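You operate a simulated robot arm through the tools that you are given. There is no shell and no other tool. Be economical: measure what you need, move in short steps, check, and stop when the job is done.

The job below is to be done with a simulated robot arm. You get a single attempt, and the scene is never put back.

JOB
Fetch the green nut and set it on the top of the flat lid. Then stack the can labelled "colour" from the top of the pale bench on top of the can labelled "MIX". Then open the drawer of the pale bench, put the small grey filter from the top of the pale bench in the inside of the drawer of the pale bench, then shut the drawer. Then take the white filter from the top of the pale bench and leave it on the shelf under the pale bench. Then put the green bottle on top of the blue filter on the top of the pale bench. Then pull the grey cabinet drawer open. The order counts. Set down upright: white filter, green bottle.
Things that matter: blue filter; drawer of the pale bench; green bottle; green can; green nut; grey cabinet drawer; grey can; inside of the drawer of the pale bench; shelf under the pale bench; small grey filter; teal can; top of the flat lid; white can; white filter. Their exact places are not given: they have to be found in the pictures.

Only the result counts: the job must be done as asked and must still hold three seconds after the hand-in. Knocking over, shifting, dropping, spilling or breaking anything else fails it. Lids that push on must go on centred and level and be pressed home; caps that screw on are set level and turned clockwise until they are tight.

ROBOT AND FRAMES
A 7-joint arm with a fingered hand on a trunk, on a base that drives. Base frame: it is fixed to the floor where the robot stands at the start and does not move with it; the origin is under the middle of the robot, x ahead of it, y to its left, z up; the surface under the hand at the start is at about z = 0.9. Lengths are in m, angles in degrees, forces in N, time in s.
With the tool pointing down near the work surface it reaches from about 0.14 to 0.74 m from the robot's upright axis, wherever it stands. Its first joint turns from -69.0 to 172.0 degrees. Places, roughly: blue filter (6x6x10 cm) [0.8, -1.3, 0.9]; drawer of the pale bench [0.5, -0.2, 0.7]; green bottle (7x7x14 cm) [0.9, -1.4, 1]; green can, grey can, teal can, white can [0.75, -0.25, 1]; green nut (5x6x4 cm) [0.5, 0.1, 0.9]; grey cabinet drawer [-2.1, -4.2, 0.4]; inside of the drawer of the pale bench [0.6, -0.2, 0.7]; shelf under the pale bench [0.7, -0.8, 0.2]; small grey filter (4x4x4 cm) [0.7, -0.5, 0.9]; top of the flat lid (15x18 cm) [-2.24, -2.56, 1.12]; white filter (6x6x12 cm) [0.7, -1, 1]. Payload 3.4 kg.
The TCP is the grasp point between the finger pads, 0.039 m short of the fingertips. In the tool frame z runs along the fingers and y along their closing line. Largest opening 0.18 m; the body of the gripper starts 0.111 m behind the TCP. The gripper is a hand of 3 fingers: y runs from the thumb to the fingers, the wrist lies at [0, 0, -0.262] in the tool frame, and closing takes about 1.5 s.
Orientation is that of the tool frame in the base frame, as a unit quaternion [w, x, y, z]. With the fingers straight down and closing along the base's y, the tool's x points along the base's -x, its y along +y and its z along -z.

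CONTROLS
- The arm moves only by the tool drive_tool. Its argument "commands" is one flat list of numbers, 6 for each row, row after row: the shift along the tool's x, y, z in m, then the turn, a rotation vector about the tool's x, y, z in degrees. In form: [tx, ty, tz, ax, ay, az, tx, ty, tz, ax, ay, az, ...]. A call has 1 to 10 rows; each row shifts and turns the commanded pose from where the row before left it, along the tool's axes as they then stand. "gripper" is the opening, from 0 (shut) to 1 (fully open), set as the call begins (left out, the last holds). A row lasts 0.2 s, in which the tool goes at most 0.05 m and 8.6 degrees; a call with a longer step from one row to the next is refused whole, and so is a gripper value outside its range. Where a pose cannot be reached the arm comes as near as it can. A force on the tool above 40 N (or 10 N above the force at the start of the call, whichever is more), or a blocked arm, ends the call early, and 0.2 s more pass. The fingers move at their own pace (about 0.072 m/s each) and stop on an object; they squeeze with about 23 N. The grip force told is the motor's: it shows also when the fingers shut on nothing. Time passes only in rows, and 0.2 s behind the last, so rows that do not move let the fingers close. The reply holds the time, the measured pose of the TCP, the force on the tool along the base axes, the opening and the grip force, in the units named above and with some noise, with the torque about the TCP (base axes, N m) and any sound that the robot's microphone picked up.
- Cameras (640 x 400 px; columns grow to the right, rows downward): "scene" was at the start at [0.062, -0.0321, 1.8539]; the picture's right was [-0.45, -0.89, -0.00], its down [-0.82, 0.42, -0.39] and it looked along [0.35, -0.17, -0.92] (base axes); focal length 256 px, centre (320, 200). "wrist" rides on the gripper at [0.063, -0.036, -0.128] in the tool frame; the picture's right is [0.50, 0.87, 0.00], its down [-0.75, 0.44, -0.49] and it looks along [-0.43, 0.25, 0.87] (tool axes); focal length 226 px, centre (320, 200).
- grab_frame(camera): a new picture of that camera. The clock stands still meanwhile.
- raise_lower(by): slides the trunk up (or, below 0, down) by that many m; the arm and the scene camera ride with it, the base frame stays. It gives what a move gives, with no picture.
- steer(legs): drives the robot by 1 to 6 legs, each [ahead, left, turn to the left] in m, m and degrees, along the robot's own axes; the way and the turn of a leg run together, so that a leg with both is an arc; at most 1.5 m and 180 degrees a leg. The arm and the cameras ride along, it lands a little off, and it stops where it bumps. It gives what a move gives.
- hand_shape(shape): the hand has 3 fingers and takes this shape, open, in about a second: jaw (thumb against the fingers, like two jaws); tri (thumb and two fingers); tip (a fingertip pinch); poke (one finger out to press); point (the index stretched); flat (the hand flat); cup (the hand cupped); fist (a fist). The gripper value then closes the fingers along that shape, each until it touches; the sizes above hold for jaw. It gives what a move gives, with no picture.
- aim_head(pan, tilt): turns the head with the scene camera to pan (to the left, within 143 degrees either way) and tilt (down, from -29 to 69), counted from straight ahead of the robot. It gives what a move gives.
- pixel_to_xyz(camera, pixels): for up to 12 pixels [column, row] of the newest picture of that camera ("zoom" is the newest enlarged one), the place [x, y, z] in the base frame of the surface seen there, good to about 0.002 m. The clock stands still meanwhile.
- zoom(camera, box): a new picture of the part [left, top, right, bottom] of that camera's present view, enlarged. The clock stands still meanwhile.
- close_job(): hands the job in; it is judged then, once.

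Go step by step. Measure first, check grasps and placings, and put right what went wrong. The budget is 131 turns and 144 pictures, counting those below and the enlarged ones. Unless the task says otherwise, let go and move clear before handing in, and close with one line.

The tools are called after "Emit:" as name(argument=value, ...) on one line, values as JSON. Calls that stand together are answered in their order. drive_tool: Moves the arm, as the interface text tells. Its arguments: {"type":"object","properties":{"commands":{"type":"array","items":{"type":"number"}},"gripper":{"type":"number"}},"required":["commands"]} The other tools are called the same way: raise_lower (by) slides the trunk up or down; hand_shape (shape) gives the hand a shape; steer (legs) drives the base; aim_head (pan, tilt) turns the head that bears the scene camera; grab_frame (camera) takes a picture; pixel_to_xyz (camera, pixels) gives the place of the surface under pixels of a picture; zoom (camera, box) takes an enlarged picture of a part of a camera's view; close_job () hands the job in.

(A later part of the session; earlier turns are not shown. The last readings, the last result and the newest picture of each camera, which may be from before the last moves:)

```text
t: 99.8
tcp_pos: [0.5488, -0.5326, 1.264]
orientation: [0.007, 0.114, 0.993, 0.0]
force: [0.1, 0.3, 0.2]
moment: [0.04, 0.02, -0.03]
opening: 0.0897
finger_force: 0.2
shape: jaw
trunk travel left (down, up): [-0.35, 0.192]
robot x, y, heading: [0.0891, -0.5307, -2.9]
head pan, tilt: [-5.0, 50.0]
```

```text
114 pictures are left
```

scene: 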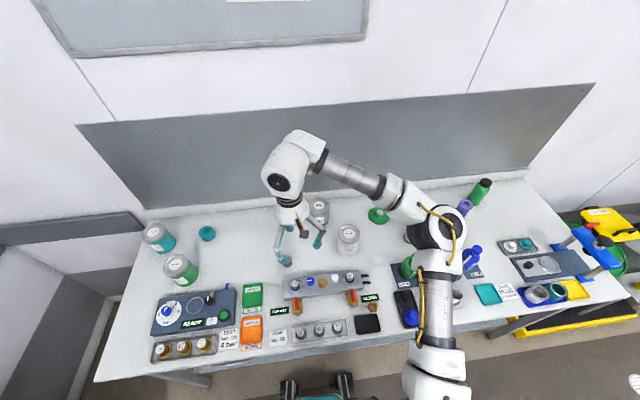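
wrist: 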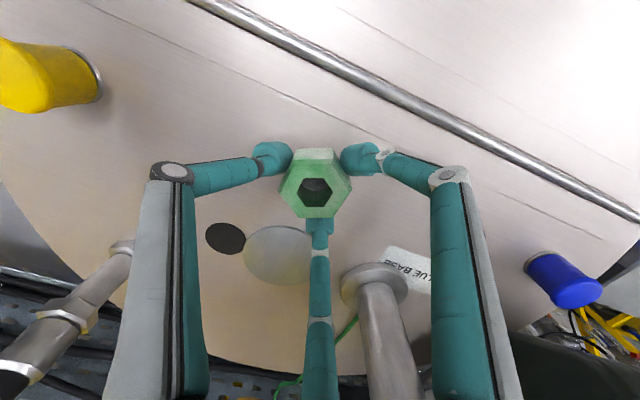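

The four cans are at (158,238), (180,268), (318,212) and (348,240). I'll enlarge them to read the labels.

Emit:
zoom(camera="scene", box=[130, 210, 226, 300])

Emit:
zoom(camera="scene", box=[290, 190, 370, 260])

Emit:
pixel_to_xyz(camera="scene", pixels=[[153, 231], [178, 264], [319, 205], [348, 232], [340, 234], [356, 234], [348, 242], [148, 232], [161, 232], [154, 238]])

Emit:
grab_frame(camera="wrist")

```text
4.44 times, centred on (178, 255) of scene
```

zoom: 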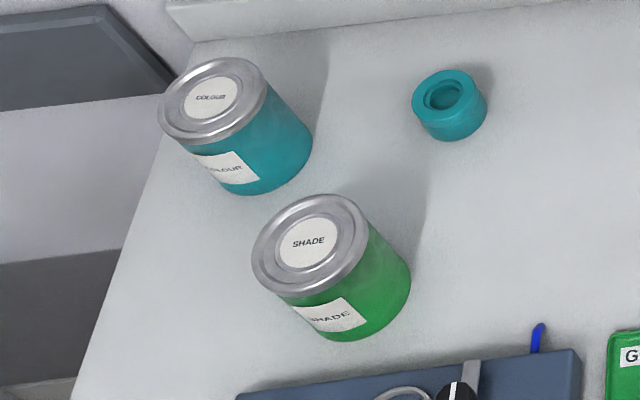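

```text
5.71 times, centred on (330, 225) of scene
```

zoom: 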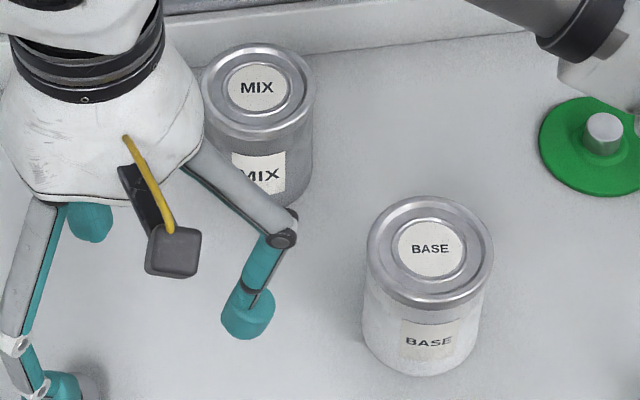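

```text
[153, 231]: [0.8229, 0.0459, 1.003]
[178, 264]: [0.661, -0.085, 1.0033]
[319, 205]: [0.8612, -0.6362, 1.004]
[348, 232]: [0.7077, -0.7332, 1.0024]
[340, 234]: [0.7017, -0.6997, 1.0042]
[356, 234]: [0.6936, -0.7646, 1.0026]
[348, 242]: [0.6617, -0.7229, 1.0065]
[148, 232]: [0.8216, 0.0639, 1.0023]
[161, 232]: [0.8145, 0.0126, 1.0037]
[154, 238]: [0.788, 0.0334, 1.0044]
```

```text
111 pictures are left
```

wrist: 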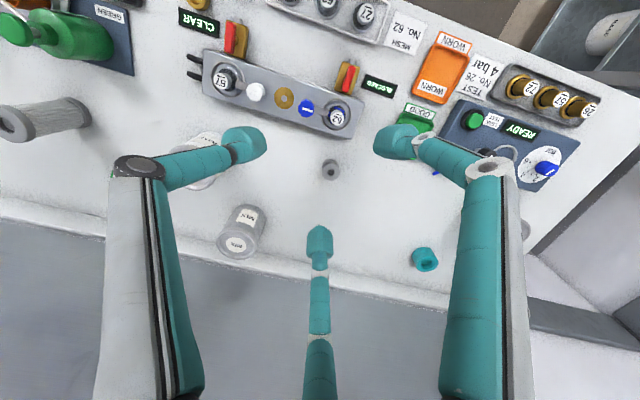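

"COLOUR" is the teal can, with its top at about (0.823, 0.045, 1.003). "MIX" is the grey can at about (0.861,-0.637). I'll drive to the teal can.

Emit:
steer(legs=[[0.06, 0.5, 2.9]])

Emit:
aim_head(pan=0, tilt=50)

Emit:
grab_frame(camera="scene")

```text
t: 102.8
tcp_pos: [0.6243, -0.0012, 1.2638]
orientation: [0.006, 0.089, 0.996, 0.001]
force: [0.8, -0.1, -0.4]
moment: [0.04, 0.12, -0.01]
opening: 0.0897
finger_force: 0.0
shape: jaw
trunk travel left (down, up): [-0.35, 0.192]
robot x, y, heading: [0.1593, -0.0167, 0.2]
head pan, tilt: [-5.0, 50.0]
```

```text
t: 103.5
tcp_pos: [0.6202, 0.0169, 1.2643]
orientation: [0.008, 0.088, 0.996, -0.006]
force: [-0.1, 0.4, 0.3]
moment: [0.0, 0.01, -0.01]
opening: 0.09
finger_force: 0.0
shape: jaw
trunk travel left (down, up): [-0.35, 0.192]
robot x, y, heading: [0.1569, -0.0211, 0.5]
head pan, tilt: [0.0, 50.0]
```

```text
110 pictures are left
```

scene: 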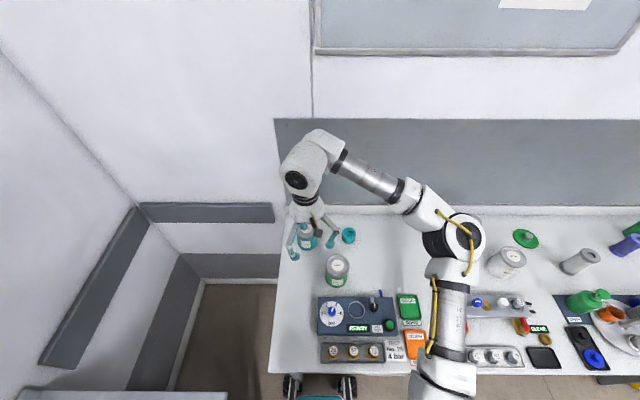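

I'll open the hand and move over the teal can, still high, to measure it with the wrist camera.

Emit:
drive_tool(commands=[-0.039, 0.0126, 0.01, 0, 0, 0, -0.039, 0.0126, 0.01, 0, 0, 0, -0.039, 0.0126, 0.01, 0, 0, 0, -0.039, 0.0126, 0.01, 0, 0, 0, -0.039, 0.0126, 0.01, 0, 0, 0, 0, 0, 0.02, 0, 0, 0, 0, 0, 0, 0, 0, 0], gripper=1)

Emit:
grab_frame(camera="wrist")

```text
t: 105.0
tcp_pos: [0.8254, 0.0484, 1.1961]
orientation: [0.009, 0.087, 0.996, -0.009]
force: [0.9, -0.2, -1.2]
moment: [-0.01, 0.02, 0.01]
opening: 0.1798
finger_force: 0.0
shape: jaw
trunk travel left (down, up): [-0.35, 0.192]
robot x, y, heading: [0.1572, -0.0204, 0.5]
head pan, tilt: [0.0, 50.0]
```

```text
109 pictures are left
```

wrist: 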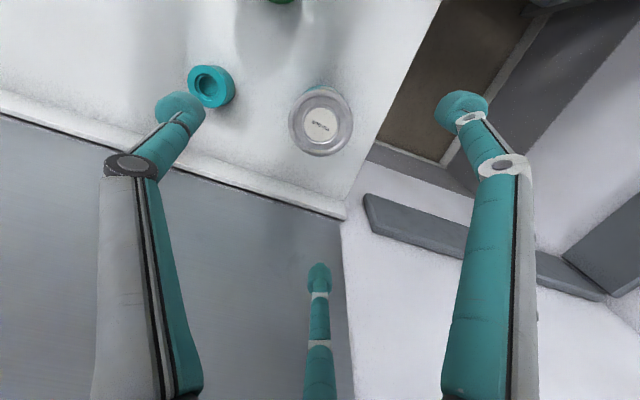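

The can top is at (321,121). I'll measure its rim and the fingers.

Emit:
pixel_to_xyz(camera="wrist", pixels=[[294, 122], [348, 122], [321, 91], [321, 150], [180, 100], [462, 105], [319, 270], [210, 75], [195, 80], [235, 85], [330, 210], [343, 195]])

```text
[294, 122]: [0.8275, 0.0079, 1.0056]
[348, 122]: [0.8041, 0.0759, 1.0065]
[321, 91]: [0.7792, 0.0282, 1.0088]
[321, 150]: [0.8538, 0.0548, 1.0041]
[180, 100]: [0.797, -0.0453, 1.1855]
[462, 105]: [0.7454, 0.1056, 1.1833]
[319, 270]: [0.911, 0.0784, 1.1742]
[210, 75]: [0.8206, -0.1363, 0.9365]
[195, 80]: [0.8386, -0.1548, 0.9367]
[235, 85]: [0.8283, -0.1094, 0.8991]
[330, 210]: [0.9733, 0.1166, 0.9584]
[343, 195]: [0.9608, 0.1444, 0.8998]
```

The can centre is about (0.816,0.042), and the three fingers sit around it 120° apart. I'll level the tool, centre it, and go down to z 0.965.

Emit:
drive_tool(commands=[0.0078, -0.0079, 0, -0.94, 1.12, 0, 0, 0, 0.04, 0, 0, 0, 0, 0, 0.04, 0, 0, 0, 0, 0, 0.04, 0, 0, 0, 0, 0, 0.04, 0, 0, 0])

Emit:
grab_frame(camera="wrist")

```text
t: 106.2
tcp_pos: [0.8149, 0.0446, 1.0363]
orientation: [-0.001, 0.087, 0.996, 0.0]
force: [0.1, 0.7, -0.5]
moment: [-0.03, 0.0, 0.02]
opening: 0.1802
finger_force: 0.0
shape: jaw
trunk travel left (down, up): [-0.35, 0.192]
robot x, y, heading: [0.1636, -0.0174, 0.0]
head pan, tilt: [0.0, 50.0]
```

```text
108 pictures are left
```

wrist: 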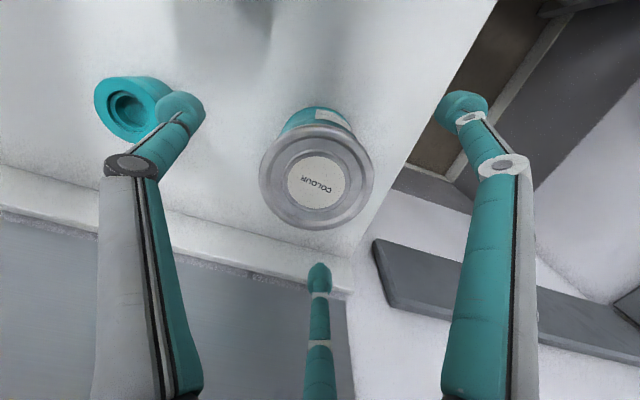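

Centred to within about 3 mm. I'll go down and close.

Emit:
drive_tool(commands=[0, 0, 0.03, 0, 0, 0, 0, 0, 0.03, 0, 0, 0, 0, 0, 0.011, 0, 0, 0])

Emit:
drive_tool(commands=[0, 0, 0, 0, 0, 0, 0, 0, 0, 0, 0, 0, 0, 0, 0, 0, 0, 0, 0, 0, 0, 0, 0, 0, 0, 0, 0, 0, 0, 0, 0, 0, 0, 0, 0, 0, 0, 0, 0, 0, 0, 0], gripper=0)

Emit:
grab_frame(camera="wrist")

```text
t: 107.0
tcp_pos: [0.8158, 0.0449, 0.9659]
orientation: [-0.001, 0.087, 0.996, 0.001]
force: [-0.2, 0.1, 0.2]
moment: [0.01, -0.01, -0.02]
opening: 0.1801
finger_force: 0.1
shape: jaw
trunk travel left (down, up): [-0.35, 0.192]
robot x, y, heading: [0.1591, -0.0109, 0.3]
head pan, tilt: [0.0, 50.0]
```

```text
t: 108.7
tcp_pos: [0.8151, 0.0452, 0.9656]
orientation: [-0.001, 0.088, 0.996, 0.0]
force: [-0.8, 0.9, 0.8]
moment: [0.01, -0.01, -0.01]
opening: 0.0801
finger_force: 23.0
shape: jaw
trunk travel left (down, up): [-0.35, 0.192]
robot x, y, heading: [0.1586, -0.0136, 0.3]
head pan, tilt: [0.0, 50.0]
```

```text
107 pictures are left
```

wrist: 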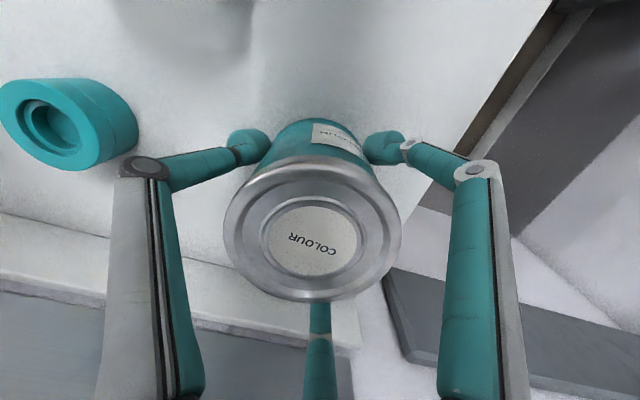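

The can is held with a 0.080 opening. I'll lift it and draw back a little.

Emit:
drive_tool(commands=[0, 0, -0.03, 0, 0, 0, 0, 0, -0.05, 0, 0, 0, 0, 0, -0.05, 0, 0, 0, 0, 0, -0.05, 0, 0, 0, 0, 0, -0.05, 0, 0, 0, 0.03, 0, -0.04, 0, 0, 0, 0.05, 0, 0, 0, 0, 0, 0.05, 0, 0, 0, 0, 0])

Emit:
steer(legs=[[0.03, -0.56, 0]])

Emit:
aim_head(pan=0, tilt=50)

Emit:
grab_frame(camera="scene")

```text
t: 110.5
tcp_pos: [0.6835, 0.064, 1.2379]
orientation: [0.0, 0.088, 0.996, 0.001]
force: [0.0, 0.3, -5.1]
moment: [0.02, 0.02, 0.01]
opening: 0.0804
finger_force: 23.0
shape: jaw
trunk travel left (down, up): [-0.35, 0.192]
robot x, y, heading: [0.1589, -0.0141, 0.2]
head pan, tilt: [0.0, 50.0]
```

```text
t: 113.7
tcp_pos: [0.7185, -0.4702, 1.2328]
orientation: [-0.001, 0.087, 0.996, -0.009]
force: [0.4, 1.8, -4.8]
moment: [-0.1, 0.03, 0.04]
opening: 0.0795
finger_force: 22.8
shape: jaw
trunk travel left (down, up): [-0.35, 0.192]
robot x, y, heading: [0.1954, -0.5711, 0.2]
head pan, tilt: [0.0, 50.0]
```

```text
t: 114.3
tcp_pos: [0.7128, -0.486, 1.2363]
orientation: [0.001, 0.086, 0.996, -0.001]
force: [-1.1, 0.1, -4.9]
moment: [-0.01, -0.01, 0.01]
opening: 0.08
finger_force: 23.4
shape: jaw
trunk travel left (down, up): [-0.35, 0.192]
robot x, y, heading: [0.193, -0.5744, 0.4]
head pan, tilt: [0.0, 50.0]
```

```text
106 pictures are left
```

scene: 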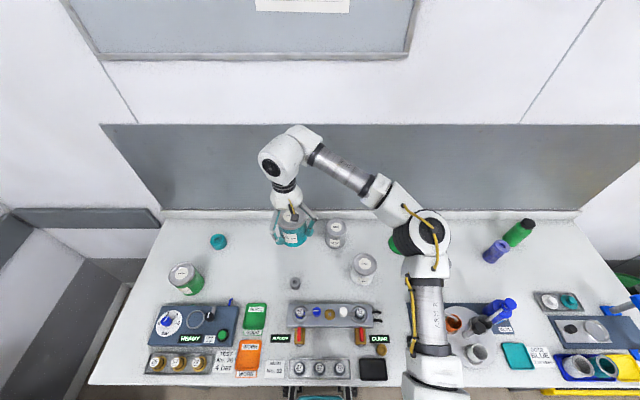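

The MIX can is in view at (336,226). I'll enlarge it and measure its rim.

Emit:
zoom(camera="scene", box=[310, 205, 366, 255])

Emit:
pixel_to_xyz(camera="zoom", pixels=[[230, 150], [410, 150], [320, 95], [320, 205], [318, 150], [260, 110], [380, 110], [260, 190], [380, 190]])

```text
8.00 times, centred on (338, 230) of scene
```

zoom: 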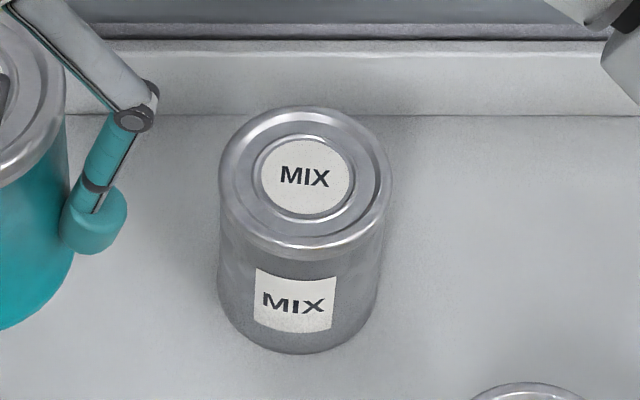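

```text
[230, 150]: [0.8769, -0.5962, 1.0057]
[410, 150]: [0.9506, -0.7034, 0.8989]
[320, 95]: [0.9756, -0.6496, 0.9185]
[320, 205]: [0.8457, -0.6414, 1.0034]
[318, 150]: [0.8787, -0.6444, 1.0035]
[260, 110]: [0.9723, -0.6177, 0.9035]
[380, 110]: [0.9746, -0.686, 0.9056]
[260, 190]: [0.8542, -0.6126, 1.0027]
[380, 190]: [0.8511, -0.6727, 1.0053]
```

Emit:
pixel_to_xyz(camera="zoom", pixels=[[226, 178], [384, 178], [305, 111], [305, 238], [305, 177], [250, 128], [360, 128], [250, 224], [362, 224]])

```text
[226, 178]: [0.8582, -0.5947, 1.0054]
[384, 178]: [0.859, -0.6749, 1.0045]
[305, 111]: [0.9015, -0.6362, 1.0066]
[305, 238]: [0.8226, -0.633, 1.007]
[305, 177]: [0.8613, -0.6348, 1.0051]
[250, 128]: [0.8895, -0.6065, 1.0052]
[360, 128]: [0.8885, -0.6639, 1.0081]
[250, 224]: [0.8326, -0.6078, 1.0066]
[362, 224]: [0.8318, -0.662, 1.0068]
```

MIX's centre is (0.862,-0.635) with its rim at z 1.006. I'll move the teal can over it, staying high.

Emit:
drive_tool(commands=[-0.0341, -0.0236, 0, 0, 0, 0, -0.0341, -0.0236, 0, 0, 0, 0, -0.0341, -0.0236, 0, 0, 0, 0, -0.0341, -0.0236, 0, 0, 0, 0, -0.0341, -0.0236, 0, 0, 0, 0, 0, 0, 0.05, 0, 0, 0, 0, 0, 0.03, 0, 0, 0, 0, 0, 0, 0, 0, 0])

Emit:
zoom(camera="scene", box=[280, 170, 400, 270])

Emit:
grab_frame(camera="wrist")

```text
t: 116.1
tcp_pos: [0.8588, -0.6419, 1.1571]
orientation: [0.001, 0.088, 0.996, 0.002]
force: [-0.4, 1.0, -3.6]
moment: [0.02, 0.05, 0.0]
opening: 0.0802
finger_force: 23.0
shape: jaw
trunk travel left (down, up): [-0.35, 0.192]
robot x, y, heading: [0.1937, -0.5704, 0.4]
head pan, tilt: [0.0, 50.0]
```

```text
4.00 times, centred on (340, 220) of scene
```

zoom: 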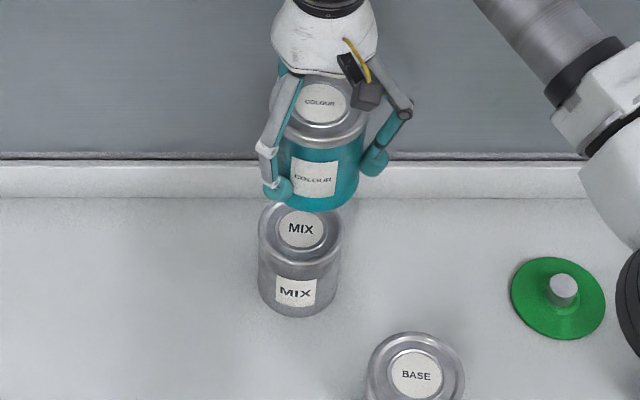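

```text
103 pictures are left
```

wrist: 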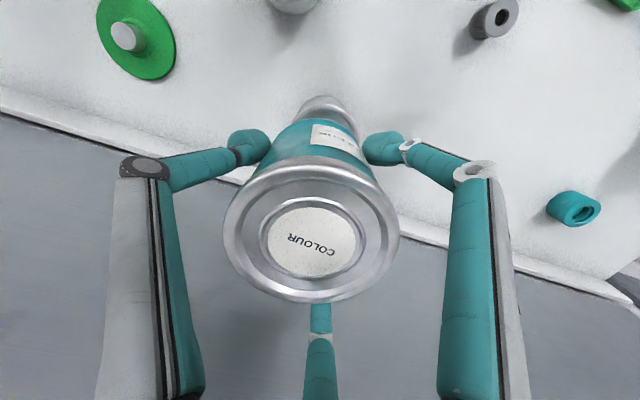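

The TCP reads y -0.642, about 1 cm off. I'll correct that and then measure the held can's rim.

Emit:
drive_tool(commands=[0, 0.0105, 0, 0, 0, 0, 0, 0, 0.02, 0, 0, 0, 0, 0, 0, 0, 0, 0])

Emit:
zoom(camera="scene", box=[310, 180, 366, 230])

```text
t: 116.9
tcp_pos: [0.8617, -0.6315, 1.1374]
orientation: [0.001, 0.086, 0.996, 0.001]
force: [0.2, -0.7, -5.8]
moment: [-0.02, 0.04, -0.03]
opening: 0.0802
finger_force: 23.5
shape: jaw
trunk travel left (down, up): [-0.35, 0.192]
robot x, y, heading: [0.1894, -0.5746, 0.2]
head pan, tilt: [0.0, 50.0]
```

```text
8.00 times, centred on (338, 205) of scene
```

zoom: 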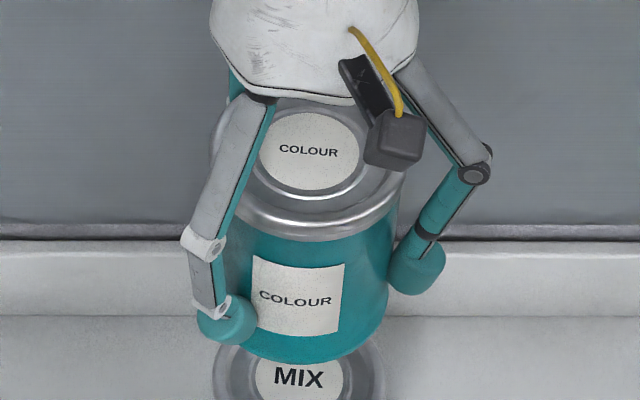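

Emit:
pixel_to_xyz(camera="zoom", pixels=[[309, 222], [309, 150], [262, 210], [350, 212], [217, 150], [385, 185], [300, 345]])

```text
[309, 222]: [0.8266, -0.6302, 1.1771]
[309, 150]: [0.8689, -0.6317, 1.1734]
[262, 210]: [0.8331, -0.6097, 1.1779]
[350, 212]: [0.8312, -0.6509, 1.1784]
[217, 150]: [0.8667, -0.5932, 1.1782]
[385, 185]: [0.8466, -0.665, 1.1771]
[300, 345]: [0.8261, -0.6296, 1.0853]
```

The held can sits about 3–4 mm towards +x,+y of MIX. I'll correct that and lower most of the way.

Emit:
drive_tool(commands=[0.0023, -0.0044, 0.02, 0, 0, 0, 0, 0, 0.02, 0, 0, 0, 0, 0, 0.014, 0, 0, 0, 0, 0, 0, 0, 0, 0])

Emit:
zoom(camera="scene", box=[310, 190, 366, 250])

```text
t: 117.9
tcp_pos: [0.8585, -0.6352, 1.0841]
orientation: [0.0, 0.087, 0.996, 0.002]
force: [-0.3, 0.7, -5.5]
moment: [0.02, 0.02, 0.0]
opening: 0.0798
finger_force: 23.0
shape: jaw
trunk travel left (down, up): [-0.35, 0.192]
robot x, y, heading: [0.1935, -0.5758, 0.2]
head pan, tilt: [0.0, 50.0]
```

```text
6.67 times, centred on (338, 220) of scene
```

zoom: 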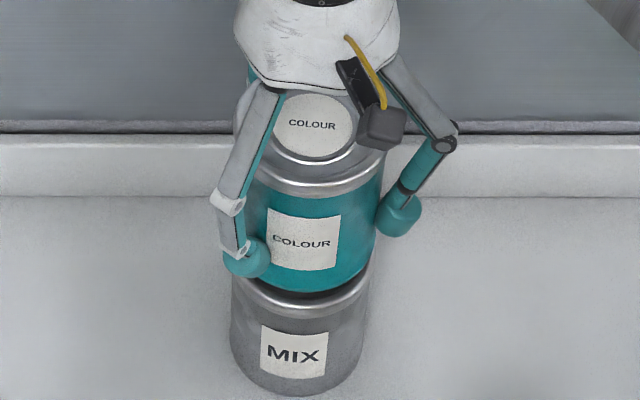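

Aligned. I'll lower in small steps until it touches.

Emit:
drive_tool(commands=[0, 0, 0.006, 0, 0, 0, 0, 0, 0.003, 0, 0, 0, 0, 0, 0, 0, 0, 0])

Emit:
drive_tool(commands=[0, 0, 0.002, 0, 0, 0, 0, 0, 0, 0, 0, 0])

Emit:
drive_tool(commands=[0, 0, 0.002, 0, 0, 0, 0, 0, 0, 0, 0, 0])

```text
t: 118.7
tcp_pos: [0.8601, -0.6352, 1.0748]
orientation: [0.001, 0.087, 0.996, 0.001]
force: [0.4, 0.1, -5.6]
moment: [0.0, 0.02, 0.01]
opening: 0.08
finger_force: 22.9
shape: jaw
trunk travel left (down, up): [-0.35, 0.192]
robot x, y, heading: [0.1888, -0.5776, 0.3]
head pan, tilt: [0.0, 50.0]
```

```text
t: 119.3
tcp_pos: [0.861, -0.6344, 1.0732]
orientation: [0.001, 0.087, 0.996, 0.003]
force: [0.2, -0.4, 2.4]
moment: [-0.13, 0.02, 0.02]
opening: 0.0798
finger_force: 22.5
shape: jaw
trunk travel left (down, up): [-0.35, 0.192]
robot x, y, heading: [0.1934, -0.5782, 0.4]
head pan, tilt: [0.0, 50.0]
```

```text
t: 119.9
tcp_pos: [0.8605, -0.6357, 1.0726]
orientation: [0.001, 0.087, 0.996, 0.003]
force: [0.6, -0.7, 13.7]
moment: [-0.22, 0.03, 0.01]
opening: 0.08
finger_force: 23.4
shape: jaw
trunk travel left (down, up): [-0.35, 0.192]
robot x, y, heading: [0.1901, -0.5747, 0.2]
head pan, tilt: [0.0, 50.0]
```

Contact made (force went from -5.6 to +13.7 N). I'll ease up 1.5 mm, release, and rise straight up.

Emit:
drive_tool(commands=[0, 0, -0.0015, 0, 0, 0, 0, 0, 0, 0, 0, 0])

Emit:
drive_tool(commands=[0, 0, 0, 0, 0, 0, 0, 0, 0, 0, 0, 0, 0, 0, 0, 0, 0, 0, 0, 0, 0, 0, 0, 0], gripper=0.72)

Emit:
grab_frame(camera="wrist")

```text
t: 120.5
tcp_pos: [0.8605, -0.6347, 1.0718]
orientation: [0.001, 0.086, 0.996, 0.003]
force: [2.6, -2.9, 12.6]
moment: [-0.27, -0.07, 0.07]
opening: 0.0803
finger_force: 22.6
shape: jaw
trunk travel left (down, up): [-0.35, 0.192]
robot x, y, heading: [0.1951, -0.5773, 0.5]
head pan, tilt: [0.0, 50.0]
```

```text
t: 121.5
tcp_pos: [0.8602, -0.6352, 1.0726]
orientation: [0.001, 0.086, 0.996, 0.001]
force: [0.5, 0.5, 1.2]
moment: [0.0, 0.0, -0.03]
opening: 0.1292
finger_force: 0.1
shape: jaw
trunk travel left (down, up): [-0.35, 0.192]
robot x, y, heading: [0.1902, -0.5768, 0.4]
head pan, tilt: [0.0, 50.0]
```

```text
100 pictures are left
```

wrist: 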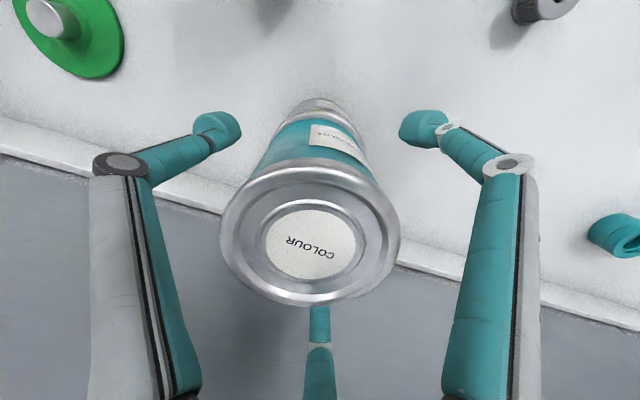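

Released, and the can stands. I'll rise and draw back, then check the stack.

Emit:
drive_tool(commands=[0, 0, -0.03, 0, 0, 0, 0, 0, -0.04, 0, 0, 0, 0, 0, -0.05, 0, 0, 0, 0, 0, -0.05, 0, 0, 0, 0, 0, -0.03, 0, 0, 0, 0.05, 0, 0, 0, 0, 0, 0.05, 0, 0, 0, 0, 0, 0.05, 0, 0, 0, 0, 0, 0.05, 0, 0, 0, 0, 0, 0.03, 0, 0, 0, 0, 0])

Emit:
grab_frame(camera="scene")

Emit:
zoom(camera="scene", box=[300, 170, 400, 250])

Emit:
pixel_to_xyz(camera="scene", pixels=[[295, 283], [295, 279], [289, 283], [301, 283]])

```text
t: 123.7
tcp_pos: [0.6346, -0.5953, 1.2728]
orientation: [0.0, 0.087, 0.996, 0.003]
force: [-0.1, 0.2, 0.4]
moment: [-0.02, 0.0, 0.0]
opening: 0.1294
finger_force: 0.0
shape: jaw
trunk travel left (down, up): [-0.35, 0.192]
robot x, y, heading: [0.1908, -0.5762, 0.4]
head pan, tilt: [0.0, 50.0]
```

```text
99 pictures are left
```

scene: 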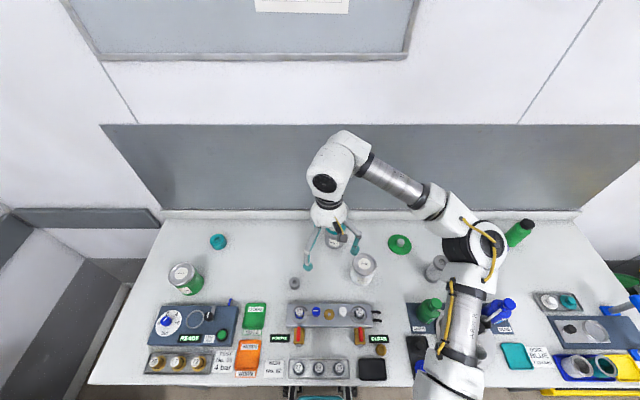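

```text
5.00 times, centred on (350, 210) of scene
```

zoom: 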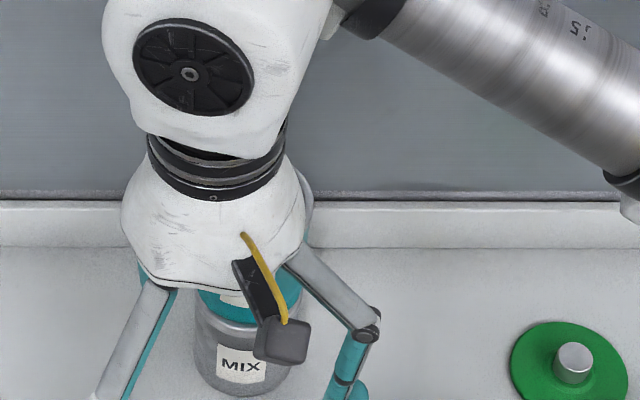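

```text
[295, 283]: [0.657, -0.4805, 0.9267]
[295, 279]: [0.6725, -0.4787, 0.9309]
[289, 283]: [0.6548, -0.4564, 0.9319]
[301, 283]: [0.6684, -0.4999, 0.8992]
```

The stack stands upright and the small filter is at (0.662,-0.478). Now I'll back away to look at the drawer and its handle.

Emit:
steer(legs=[[-0.65, 0.35, 0]])

Emit:
aim_head(pan=0, tilt=45)

Emit:
grab_frame(camera="scene")

```text
t: 127.7
tcp_pos: [-0.0159, -0.2444, 1.2727]
orientation: [0.001, 0.084, 0.996, 0.001]
force: [-1.5, 0.5, -0.2]
moment: [0.0, -0.02, -0.01]
opening: 0.1294
finger_force: 0.2
shape: jaw
trunk travel left (down, up): [-0.35, 0.192]
robot x, y, heading: [-0.4616, -0.2306, 0.9]
head pan, tilt: [0.0, 50.0]
```

```text
t: 128.3
tcp_pos: [-0.0197, -0.2444, 1.273]
orientation: [0.001, 0.084, 0.996, 0.001]
force: [-0.4, 0.5, -0.7]
moment: [-0.02, 0.01, -0.02]
opening: 0.1293
finger_force: 0.2
shape: jaw
trunk travel left (down, up): [-0.35, 0.192]
robot x, y, heading: [-0.4606, -0.2265, 0.4]
head pan, tilt: [0.0, 45.0]
```

```text
97 pictures are left
```

scene: 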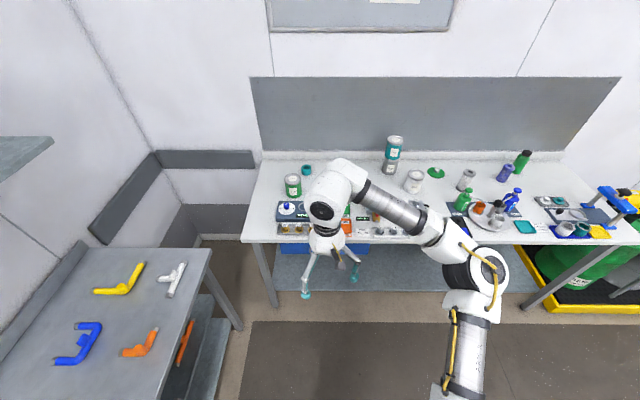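

The drawer's blue front shows at (295–365,247), half hidden by the arm. I'll enlarge it.

Emit:
zoom(camera="scene", box=[240, 210, 420, 310])

Emit:
pixel_to_xyz(camera="scene", pixels=[[290, 249], [360, 249], [290, 243], [320, 275], [400, 275], [440, 285], [350, 238], [265, 270], [530, 290], [290, 252]])

Emit:
grab_frame(camera="wrist")

```text
3.56 times, centred on (330, 260) of scene
```

zoom: 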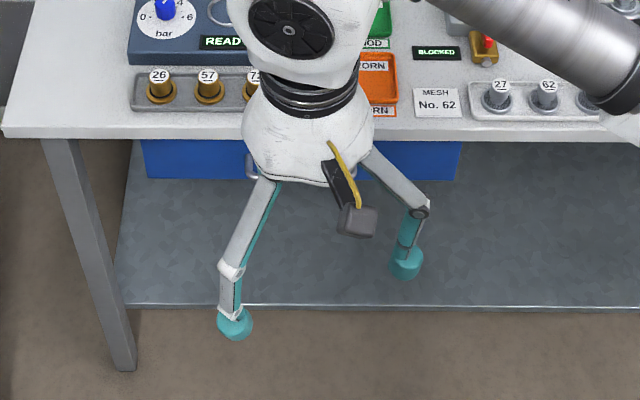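

```text
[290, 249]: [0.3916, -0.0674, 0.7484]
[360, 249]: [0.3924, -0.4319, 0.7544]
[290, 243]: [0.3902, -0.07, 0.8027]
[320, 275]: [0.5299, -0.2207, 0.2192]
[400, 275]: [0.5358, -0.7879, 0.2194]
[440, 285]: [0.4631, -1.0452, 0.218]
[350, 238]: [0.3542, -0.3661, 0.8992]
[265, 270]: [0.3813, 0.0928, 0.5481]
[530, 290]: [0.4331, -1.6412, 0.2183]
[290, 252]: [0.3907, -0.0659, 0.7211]
```

```text
95 pictures are left
```

wrist: 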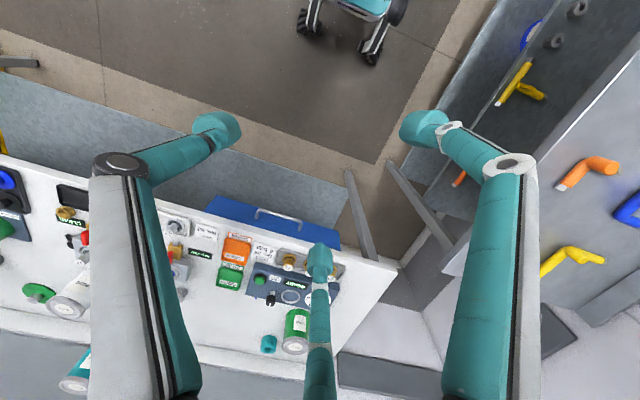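

In the wrist picture the handle bar shows at (258–300,213–222). I'll measure it.

Emit:
zoom(camera="wrist", box=[190, 180, 350, 270])

Emit:
pixel_to_xyz(camera="zoom", pixels=[[268, 119], [300, 125], [350, 133], [400, 145], [435, 155], [300, 110], [100, 60], [590, 230], [340, 165], [200, 100]])

```text
4.00 times, centred on (270, 225) of wrist
```

zoom: 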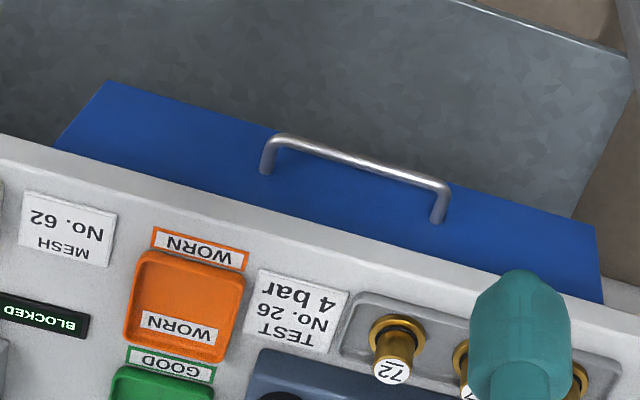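

```text
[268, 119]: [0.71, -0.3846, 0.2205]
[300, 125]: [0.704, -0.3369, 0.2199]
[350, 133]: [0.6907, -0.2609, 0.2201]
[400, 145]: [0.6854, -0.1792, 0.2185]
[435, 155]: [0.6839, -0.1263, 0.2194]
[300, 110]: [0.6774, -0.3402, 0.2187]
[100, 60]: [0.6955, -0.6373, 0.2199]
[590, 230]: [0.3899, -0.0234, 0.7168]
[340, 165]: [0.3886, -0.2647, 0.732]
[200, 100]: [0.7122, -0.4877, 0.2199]
```

Emit:
pixel_to_xyz(camera="zoom", pixels=[[280, 139], [320, 149], [360, 160], [400, 172], [440, 185], [265, 165], [438, 212], [350, 200], [100, 90], [110, 140], [590, 260]])

```text
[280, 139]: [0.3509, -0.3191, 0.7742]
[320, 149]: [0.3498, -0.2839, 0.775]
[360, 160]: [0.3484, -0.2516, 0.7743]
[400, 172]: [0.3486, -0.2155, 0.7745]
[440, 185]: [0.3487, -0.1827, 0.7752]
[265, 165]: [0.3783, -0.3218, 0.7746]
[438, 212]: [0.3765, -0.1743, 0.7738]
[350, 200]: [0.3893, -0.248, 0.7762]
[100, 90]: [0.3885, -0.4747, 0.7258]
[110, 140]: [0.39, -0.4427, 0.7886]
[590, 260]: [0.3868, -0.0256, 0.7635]
```

The handle bar is at x 0.349, z≈0.77, y -0.325 to -0.175, and the drawer front is at x 0.389. I'll turn the hand horizontal so it can grip the bar from the front.

Emit:
drive_tool(commands=[-0.04, 0, 0, 0, 0, -4.8, -0.04, 0, 0, 0, 0, -4.8, -0.04, 0, 0, 0, 0, 0, -0.04, 0, 0, 0, 0, 0, -0.04, 0, 0, 0, 0, 0], gripper=0.6)

Emit:
drive_tool(commands=[0, 0, 0, 0, -8.5, 0, 0, 0, 0, 0, -8.5, 0, 0, 0, 0, 0, -8.5, 0, 0, 0, 0, 0, -8.5, 0, 0, 0, 0, 0, -8.5, 0, 0, 0, 0, 0, -8.5, 0, 0, 0, 0, 0, -8.5, 0, 0, 0, 0, 0, -8.5, 0, 0, 0, 0, 0, -8.5, 0, 0, 0, 0, 0, -8.5, 0])

```text
t: 129.5
tcp_pos: [0.1807, -0.2529, 1.2723]
orientation: [0.001, -0.001, 1.0, 0.0]
force: [-0.3, 0.2, -1.0]
moment: [-0.02, 0.08, 0.03]
opening: 0.1086
finger_force: 0.0
shape: jaw
trunk travel left (down, up): [-0.35, 0.192]
robot x, y, heading: [-0.4594, -0.2291, 0.5]
head pan, tilt: [0.0, 45.0]
```

```text
t: 131.7
tcp_pos: [0.1785, -0.256, 1.2744]
orientation: [0.678, 0.001, 0.735, 0.0]
force: [0.8, -0.6, 0.8]
moment: [0.01, -0.03, 0.03]
opening: 0.1085
finger_force: 0.0
shape: jaw
trunk travel left (down, up): [-0.35, 0.192]
robot x, y, heading: [-0.4564, -0.2258, 0.6]
head pan, tilt: [0.0, 45.0]
```

The pitch works. Now I'll finish the pitch and roll 90° so that the closing line is vertical.

Emit:
drive_tool(commands=[0, 0, 0, 0, -5.4, 0, 0, 0, 0, 0, 0, 8.5, 0, 0, 0, 0, 0, 8.5, 0, 0, 0, 0, 0, 8.5, 0, 0, 0, 0, 0, 8.5, 0, 0, 0, 0, 0, 8.5, 0, 0, 0, 0, 0, 8.5, 0, 0, 0, 0, 0, 8.5, 0, 0, 0, 0, 0, 8.5, 0, 0, 0, 0, 0, 8.5])

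Emit:
drive_tool(commands=[0, 0, 0, 0, 0, 8.5, 0, 0, 0, 0, 0, 5, 0, 0, 0, 0, 0, 0])

Emit:
grab_frame(camera="scene")

```text
t: 133.9
tcp_pos: [0.1575, -0.4304, 1.3935]
orientation: [0.539, 0.439, 0.574, 0.432]
force: [0.4, -1.0, -0.1]
moment: [0.0, 0.06, 0.02]
opening: 0.1085
finger_force: 0.0
shape: jaw
out of reach, approached as far as the arm can: row 1, 2, 3, 4, 5, 6, 7, 8, 9, 10
trunk travel left (down, up): [-0.35, 0.192]
robot x, y, heading: [-0.4609, -0.23, 0.8]
head pan, tilt: [0.0, 45.0]
```

```text
t: 134.7
tcp_pos: [0.1522, -0.4734, 1.3865]
orientation: [0.487, 0.505, 0.515, 0.492]
force: [0.4, 0.1, 0.5]
moment: [0.0, -0.03, -0.01]
opening: 0.1085
finger_force: 0.0
shape: jaw
out of reach, approached as far as the arm can: row 1, 2
trunk travel left (down, up): [-0.35, 0.192]
robot x, y, heading: [-0.46, -0.2347, 0.7]
head pan, tilt: [0.0, 45.0]
```

```text
93 pictures are left
```

scene: 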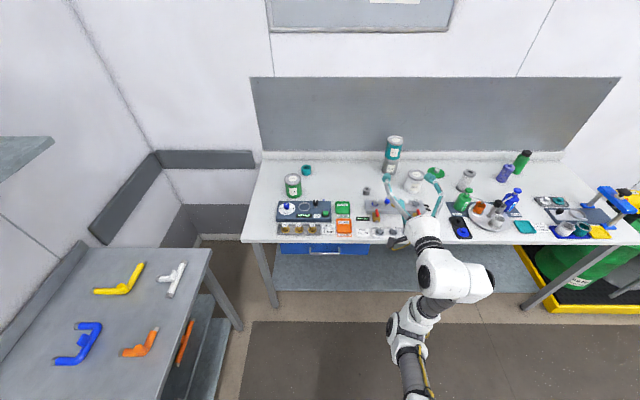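

The hand points ahead with its closing line vertical, but the position is at the reach limit. I'll move down, where it should come into reach.

Emit:
drive_tool(commands=[0, -0.05, 0, 0, 0, 0, 0, -0.05, 0, 0, 0, 0, 0, -0.05, 0, 0, 0, 0, 0, -0.05, 0, 0, 0, 0, 0, -0.05, 0, 0, 0, 0, 0, -0.05, 0, 0, 0, 0, 0, -0.03, 0, 0, 0, 0])

Emit:
grab_frame(camera="scene")

```text
t: 136.5
tcp_pos: [0.146, -0.4742, 1.0985]
orientation: [0.508, 0.492, 0.496, 0.505]
force: [0.0, -0.7, 0.0]
moment: [0.02, 0.02, -0.03]
opening: 0.1085
finger_force: 0.2
shape: jaw
trunk travel left (down, up): [-0.35, 0.192]
robot x, y, heading: [-0.4611, -0.2321, 0.8]
head pan, tilt: [0.0, 45.0]
stopped in row 7: the arm was blocked; the commanded pose is now the measured one
```

```text
92 pictures are left
```

scene: 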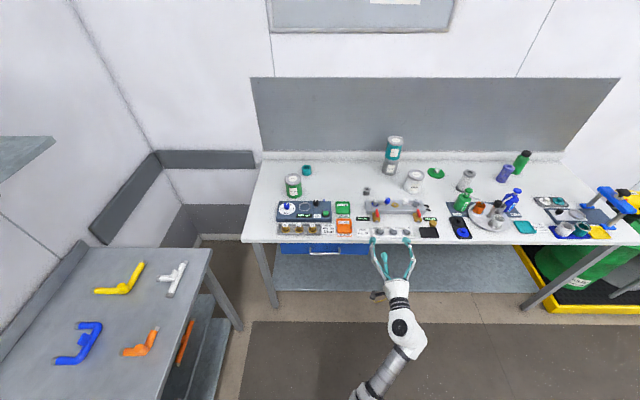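

The arm stopped at z 1.0985 with the hand level and pointing forward. Lowering the trunk by 0.325 m brings the hand to handle height, so I'll do that.

Emit:
pixel_to_xyz(camera="scene", pixels=[[208, 252], [240, 325], [218, 345], [185, 395], [243, 240], [300, 243]])

Emit:
raise_lower(by=-0.325)

Emit:
grab_frame(camera="scene")

Emit:
grab_frame(camera="wrist")

```text
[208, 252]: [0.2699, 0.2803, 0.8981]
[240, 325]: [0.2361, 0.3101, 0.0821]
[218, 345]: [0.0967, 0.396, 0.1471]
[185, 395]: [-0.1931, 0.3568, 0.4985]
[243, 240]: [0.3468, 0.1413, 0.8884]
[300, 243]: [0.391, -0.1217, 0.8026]
```

```text
t: 139.8
tcp_pos: [0.1639, -0.4745, 0.723]
orientation: [0.481, 0.518, 0.518, 0.481]
force: [0.2, 0.3, 0.1]
moment: [0.0, -0.01, -0.03]
opening: 0.1084
finger_force: 0.1
shape: jaw
trunk travel left (down, up): [-0.025, 0.517]
robot x, y, heading: [-0.4582, -0.2361, 0.8]
head pan, tilt: [0.0, 45.0]
```

```text
91 pictures are left
```

scene: 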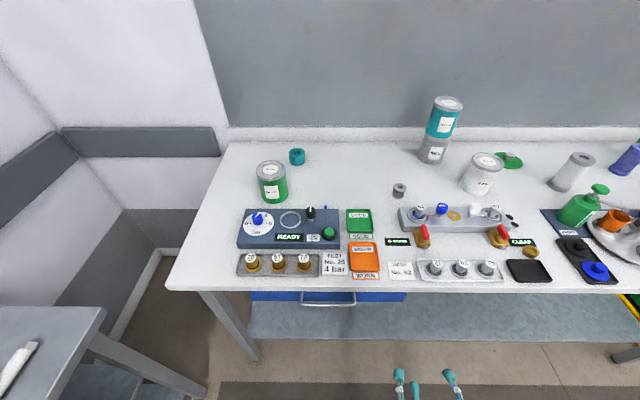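

```text
90 pictures are left
```

wrist: 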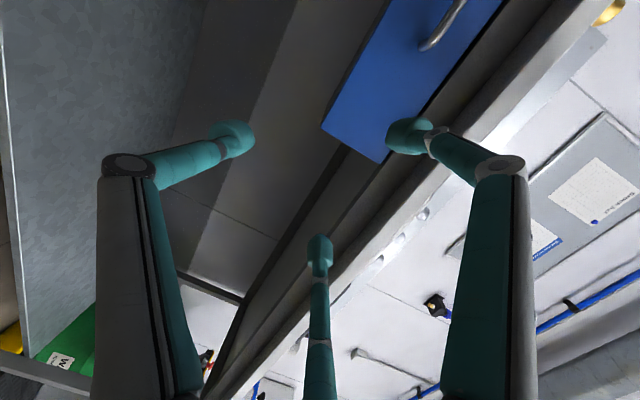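

The handle is visible and the hand is at z 0.723. I'll level it and move sideways and up to line up with the bar at y -0.25, z 0.770.

Emit:
drive_tool(commands=[0, 0, 0, -4.2, 0, 0, 0.045, 0.009, 0, 0, 0, 0, 0.045, 0.009, 0, 0, 0, 0, 0.045, 0.009, 0, 0, 0, 0, 0.045, 0.009, 0, 0, 0, 0, 0.045, 0.009, 0, 0, 0, 0, 0, 0, 0, 0, 0, 0], gripper=0.4)

Emit:
grab_frame(camera="wrist")

Emit:
grab_frame(camera="scene")

```text
t: 140.6
tcp_pos: [0.1869, -0.3967, 0.8147]
orientation: [0.544, 0.455, 0.45, 0.543]
force: [-0.3, 0.8, 0.1]
moment: [-0.02, -0.02, -0.02]
opening: 0.0723
finger_force: 0.0
shape: jaw
out of reach, approached as far as the arm can: row 3
trunk travel left (down, up): [-0.025, 0.517]
robot x, y, heading: [-0.4618, -0.2328, 0.6]
head pan, tilt: [0.0, 45.0]
stopped in row 3: the arm was blocked; the commanded pose is now the measured one
```

```text
89 pictures are left
```

wrist: 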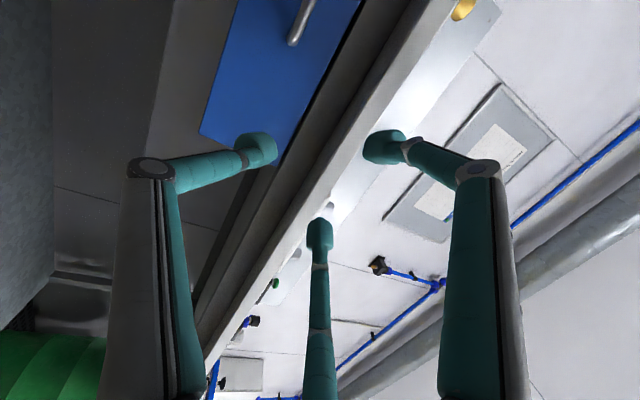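

```text
88 pictures are left
```

scene: 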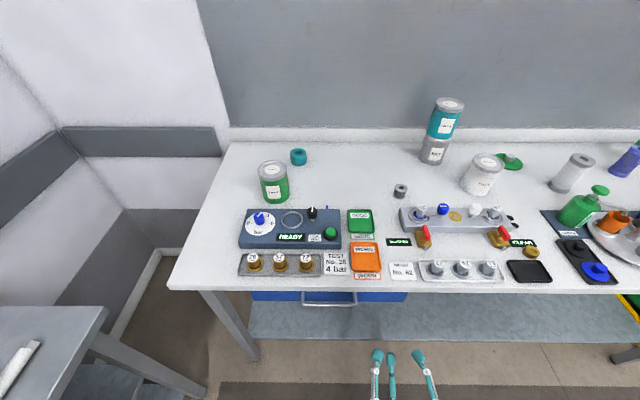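

The arm is cramped with the wrist this close to the body. I'll back the base off by 0.22 m and stretch the arm forward instead.

Emit:
steer(legs=[[-0.22, 0.1, 0]])

Emit:
drive_tool(commands=[0, 0, 0.04, 0, 0, 0, 0, 0, 0.04, 0, 0, 0, 0, 0, 0.04, 0, 0, 0, 0, 0, 0.04, 0, 0, 0, 0, 0, 0.03, 3, 0, 0, 0, 0, 0, 7, 0, 0, 0, 0, 0, 0, 0, 0])

```text
t: 142.3
tcp_pos: [-0.0304, -0.3003, 0.8131]
orientation: [0.54, 0.455, 0.452, 0.545]
force: [0.0, 0.3, -0.1]
moment: [0.01, -0.01, 0.03]
opening: 0.0723
finger_force: 0.1
shape: jaw
trunk travel left (down, up): [-0.025, 0.517]
robot x, y, heading: [-0.6822, -0.1373, 1.1]
head pan, tilt: [0.0, 45.0]
```

```text
t: 143.9
tcp_pos: [0.1469, -0.3082, 0.8458]
orientation: [0.502, 0.49, 0.499, 0.509]
force: [-0.2, 0.6, 1.2]
moment: [-0.02, 0.01, 0.0]
opening: 0.0721
finger_force: 0.1
shape: jaw
out of reach, approached as far as the arm can: row 6
trunk travel left (down, up): [-0.025, 0.517]
robot x, y, heading: [-0.6794, -0.1335, 1.0]
head pan, tilt: [0.0, 45.0]
```

The hand is level again. I'll move down and sideways onto the handle's line.

Emit:
drive_tool(commands=[0.019, -0.025, 0, 0, 0, 0, 0.019, -0.025, 0, 0, 0, 0, 0.019, -0.025, 0, 0, 0, 0, 0, 0, 0, 0, 0, 0, 0, 0, 0, 0, 0, 0])

Emit:
grab_frame(camera="wrist")

Emit:
grab_frame(camera="scene")

```text
t: 145.1
tcp_pos: [0.1468, -0.2563, 0.7663]
orientation: [0.503, 0.492, 0.498, 0.507]
force: [0.0, 0.7, 0.1]
moment: [0.0, 0.02, -0.05]
opening: 0.0721
finger_force: 0.1
shape: jaw
out of reach, approached as far as the arm can: row 1
trunk travel left (down, up): [-0.025, 0.517]
robot x, y, heading: [-0.6803, -0.136, 1.0]
head pan, tilt: [0.0, 45.0]
```

```text
87 pictures are left
```

wrist: 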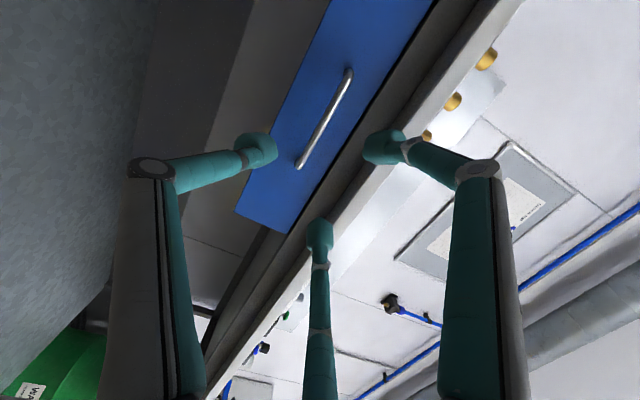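

```text
86 pictures are left
```

scene: 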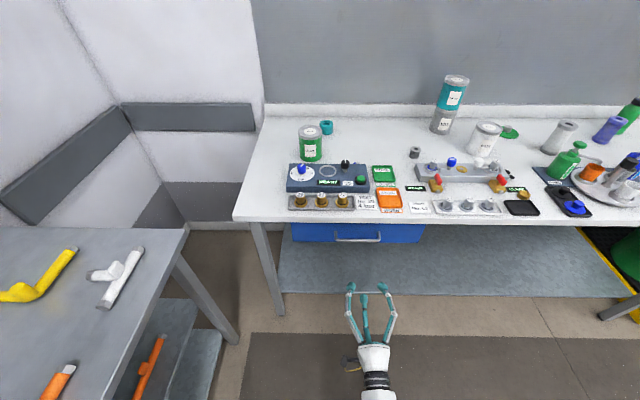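

Lined up: the handle runs from (300,165) to (348,72) in the wrist picture. I'll measure it again from here.

Emit:
pixel_to_xyz(camera="wrist", pixels=[[346, 77], [333, 100], [322, 122], [312, 142], [301, 163]])

Emit:
pixel_to_xyz(camera="scene", pixels=[[340, 241], [357, 241], [375, 241], [357, 232]])

```text
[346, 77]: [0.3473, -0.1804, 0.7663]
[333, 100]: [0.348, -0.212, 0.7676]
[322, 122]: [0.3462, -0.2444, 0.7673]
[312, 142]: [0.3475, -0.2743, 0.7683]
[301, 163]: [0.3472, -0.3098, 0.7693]
```

```text
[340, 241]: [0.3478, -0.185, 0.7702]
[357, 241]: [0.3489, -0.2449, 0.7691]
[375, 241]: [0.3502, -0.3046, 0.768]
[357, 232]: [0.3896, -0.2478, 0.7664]
```

The bar centre is at z 0.768. I'll go forward so the fingertips straddle it, then look.

Emit:
drive_tool(commands=[0, 0, 0.04, 0, 0, 0, 0, 0, 0.04, 0, 0, 0, 0, 0, 0.04, 0, 0, 0, 0, 0, 0.04, 0, 0, 0, 0, 0, 0.028, 0, 0, 0, 0, 0, 0, 0, 0, 0])

Emit:
grab_frame(camera="wrist")

```text
t: 146.5
tcp_pos: [0.3376, -0.2549, 0.7719]
orientation: [0.503, 0.495, 0.497, 0.505]
force: [0.0, 0.1, -0.9]
moment: [-0.01, 0.02, -0.01]
opening: 0.0721
finger_force: 0.0
shape: jaw
trunk travel left (down, up): [-0.025, 0.517]
robot x, y, heading: [-0.6772, -0.1337, 1.1]
head pan, tilt: [0.0, 45.0]
```

```text
85 pictures are left
```

wrist: 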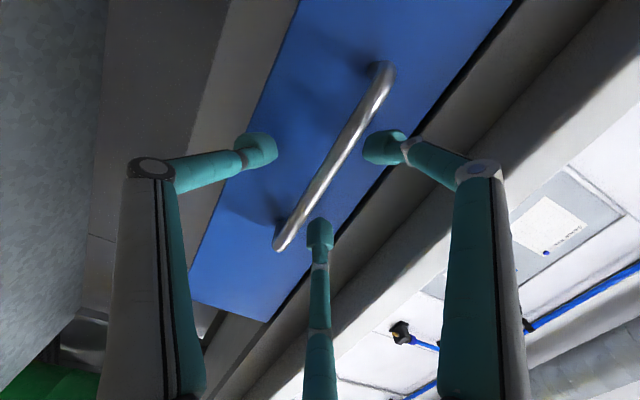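

The bar passes between the thumb and fingers. I'll close on it.

Emit:
drive_tool(commands=[0, -0.0035, 0, 0, 0, 0, 0, 0, 0, 0, 0, 0, 0, 0, 0, 0, 0, 0, 0, 0, 0, 0, 0, 0, 0, 0, 0, 0, 0, 0], gripper=0)

Emit:
grab_frame(camera="wrist")

```text
t: 147.7
tcp_pos: [0.3366, -0.2547, 0.7679]
orientation: [0.503, 0.495, 0.498, 0.504]
force: [2.0, -0.8, 2.0]
moment: [0.01, -0.03, -0.03]
opening: 0.0
finger_force: 22.5
shape: jaw
trunk travel left (down, up): [-0.025, 0.517]
robot x, y, heading: [-0.6755, -0.1311, 0.8]
head pan, tilt: [0.0, 45.0]
```

```text
84 pictures are left
```

wrist: 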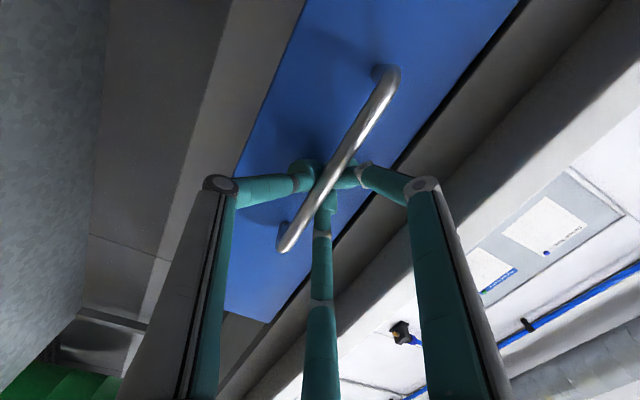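

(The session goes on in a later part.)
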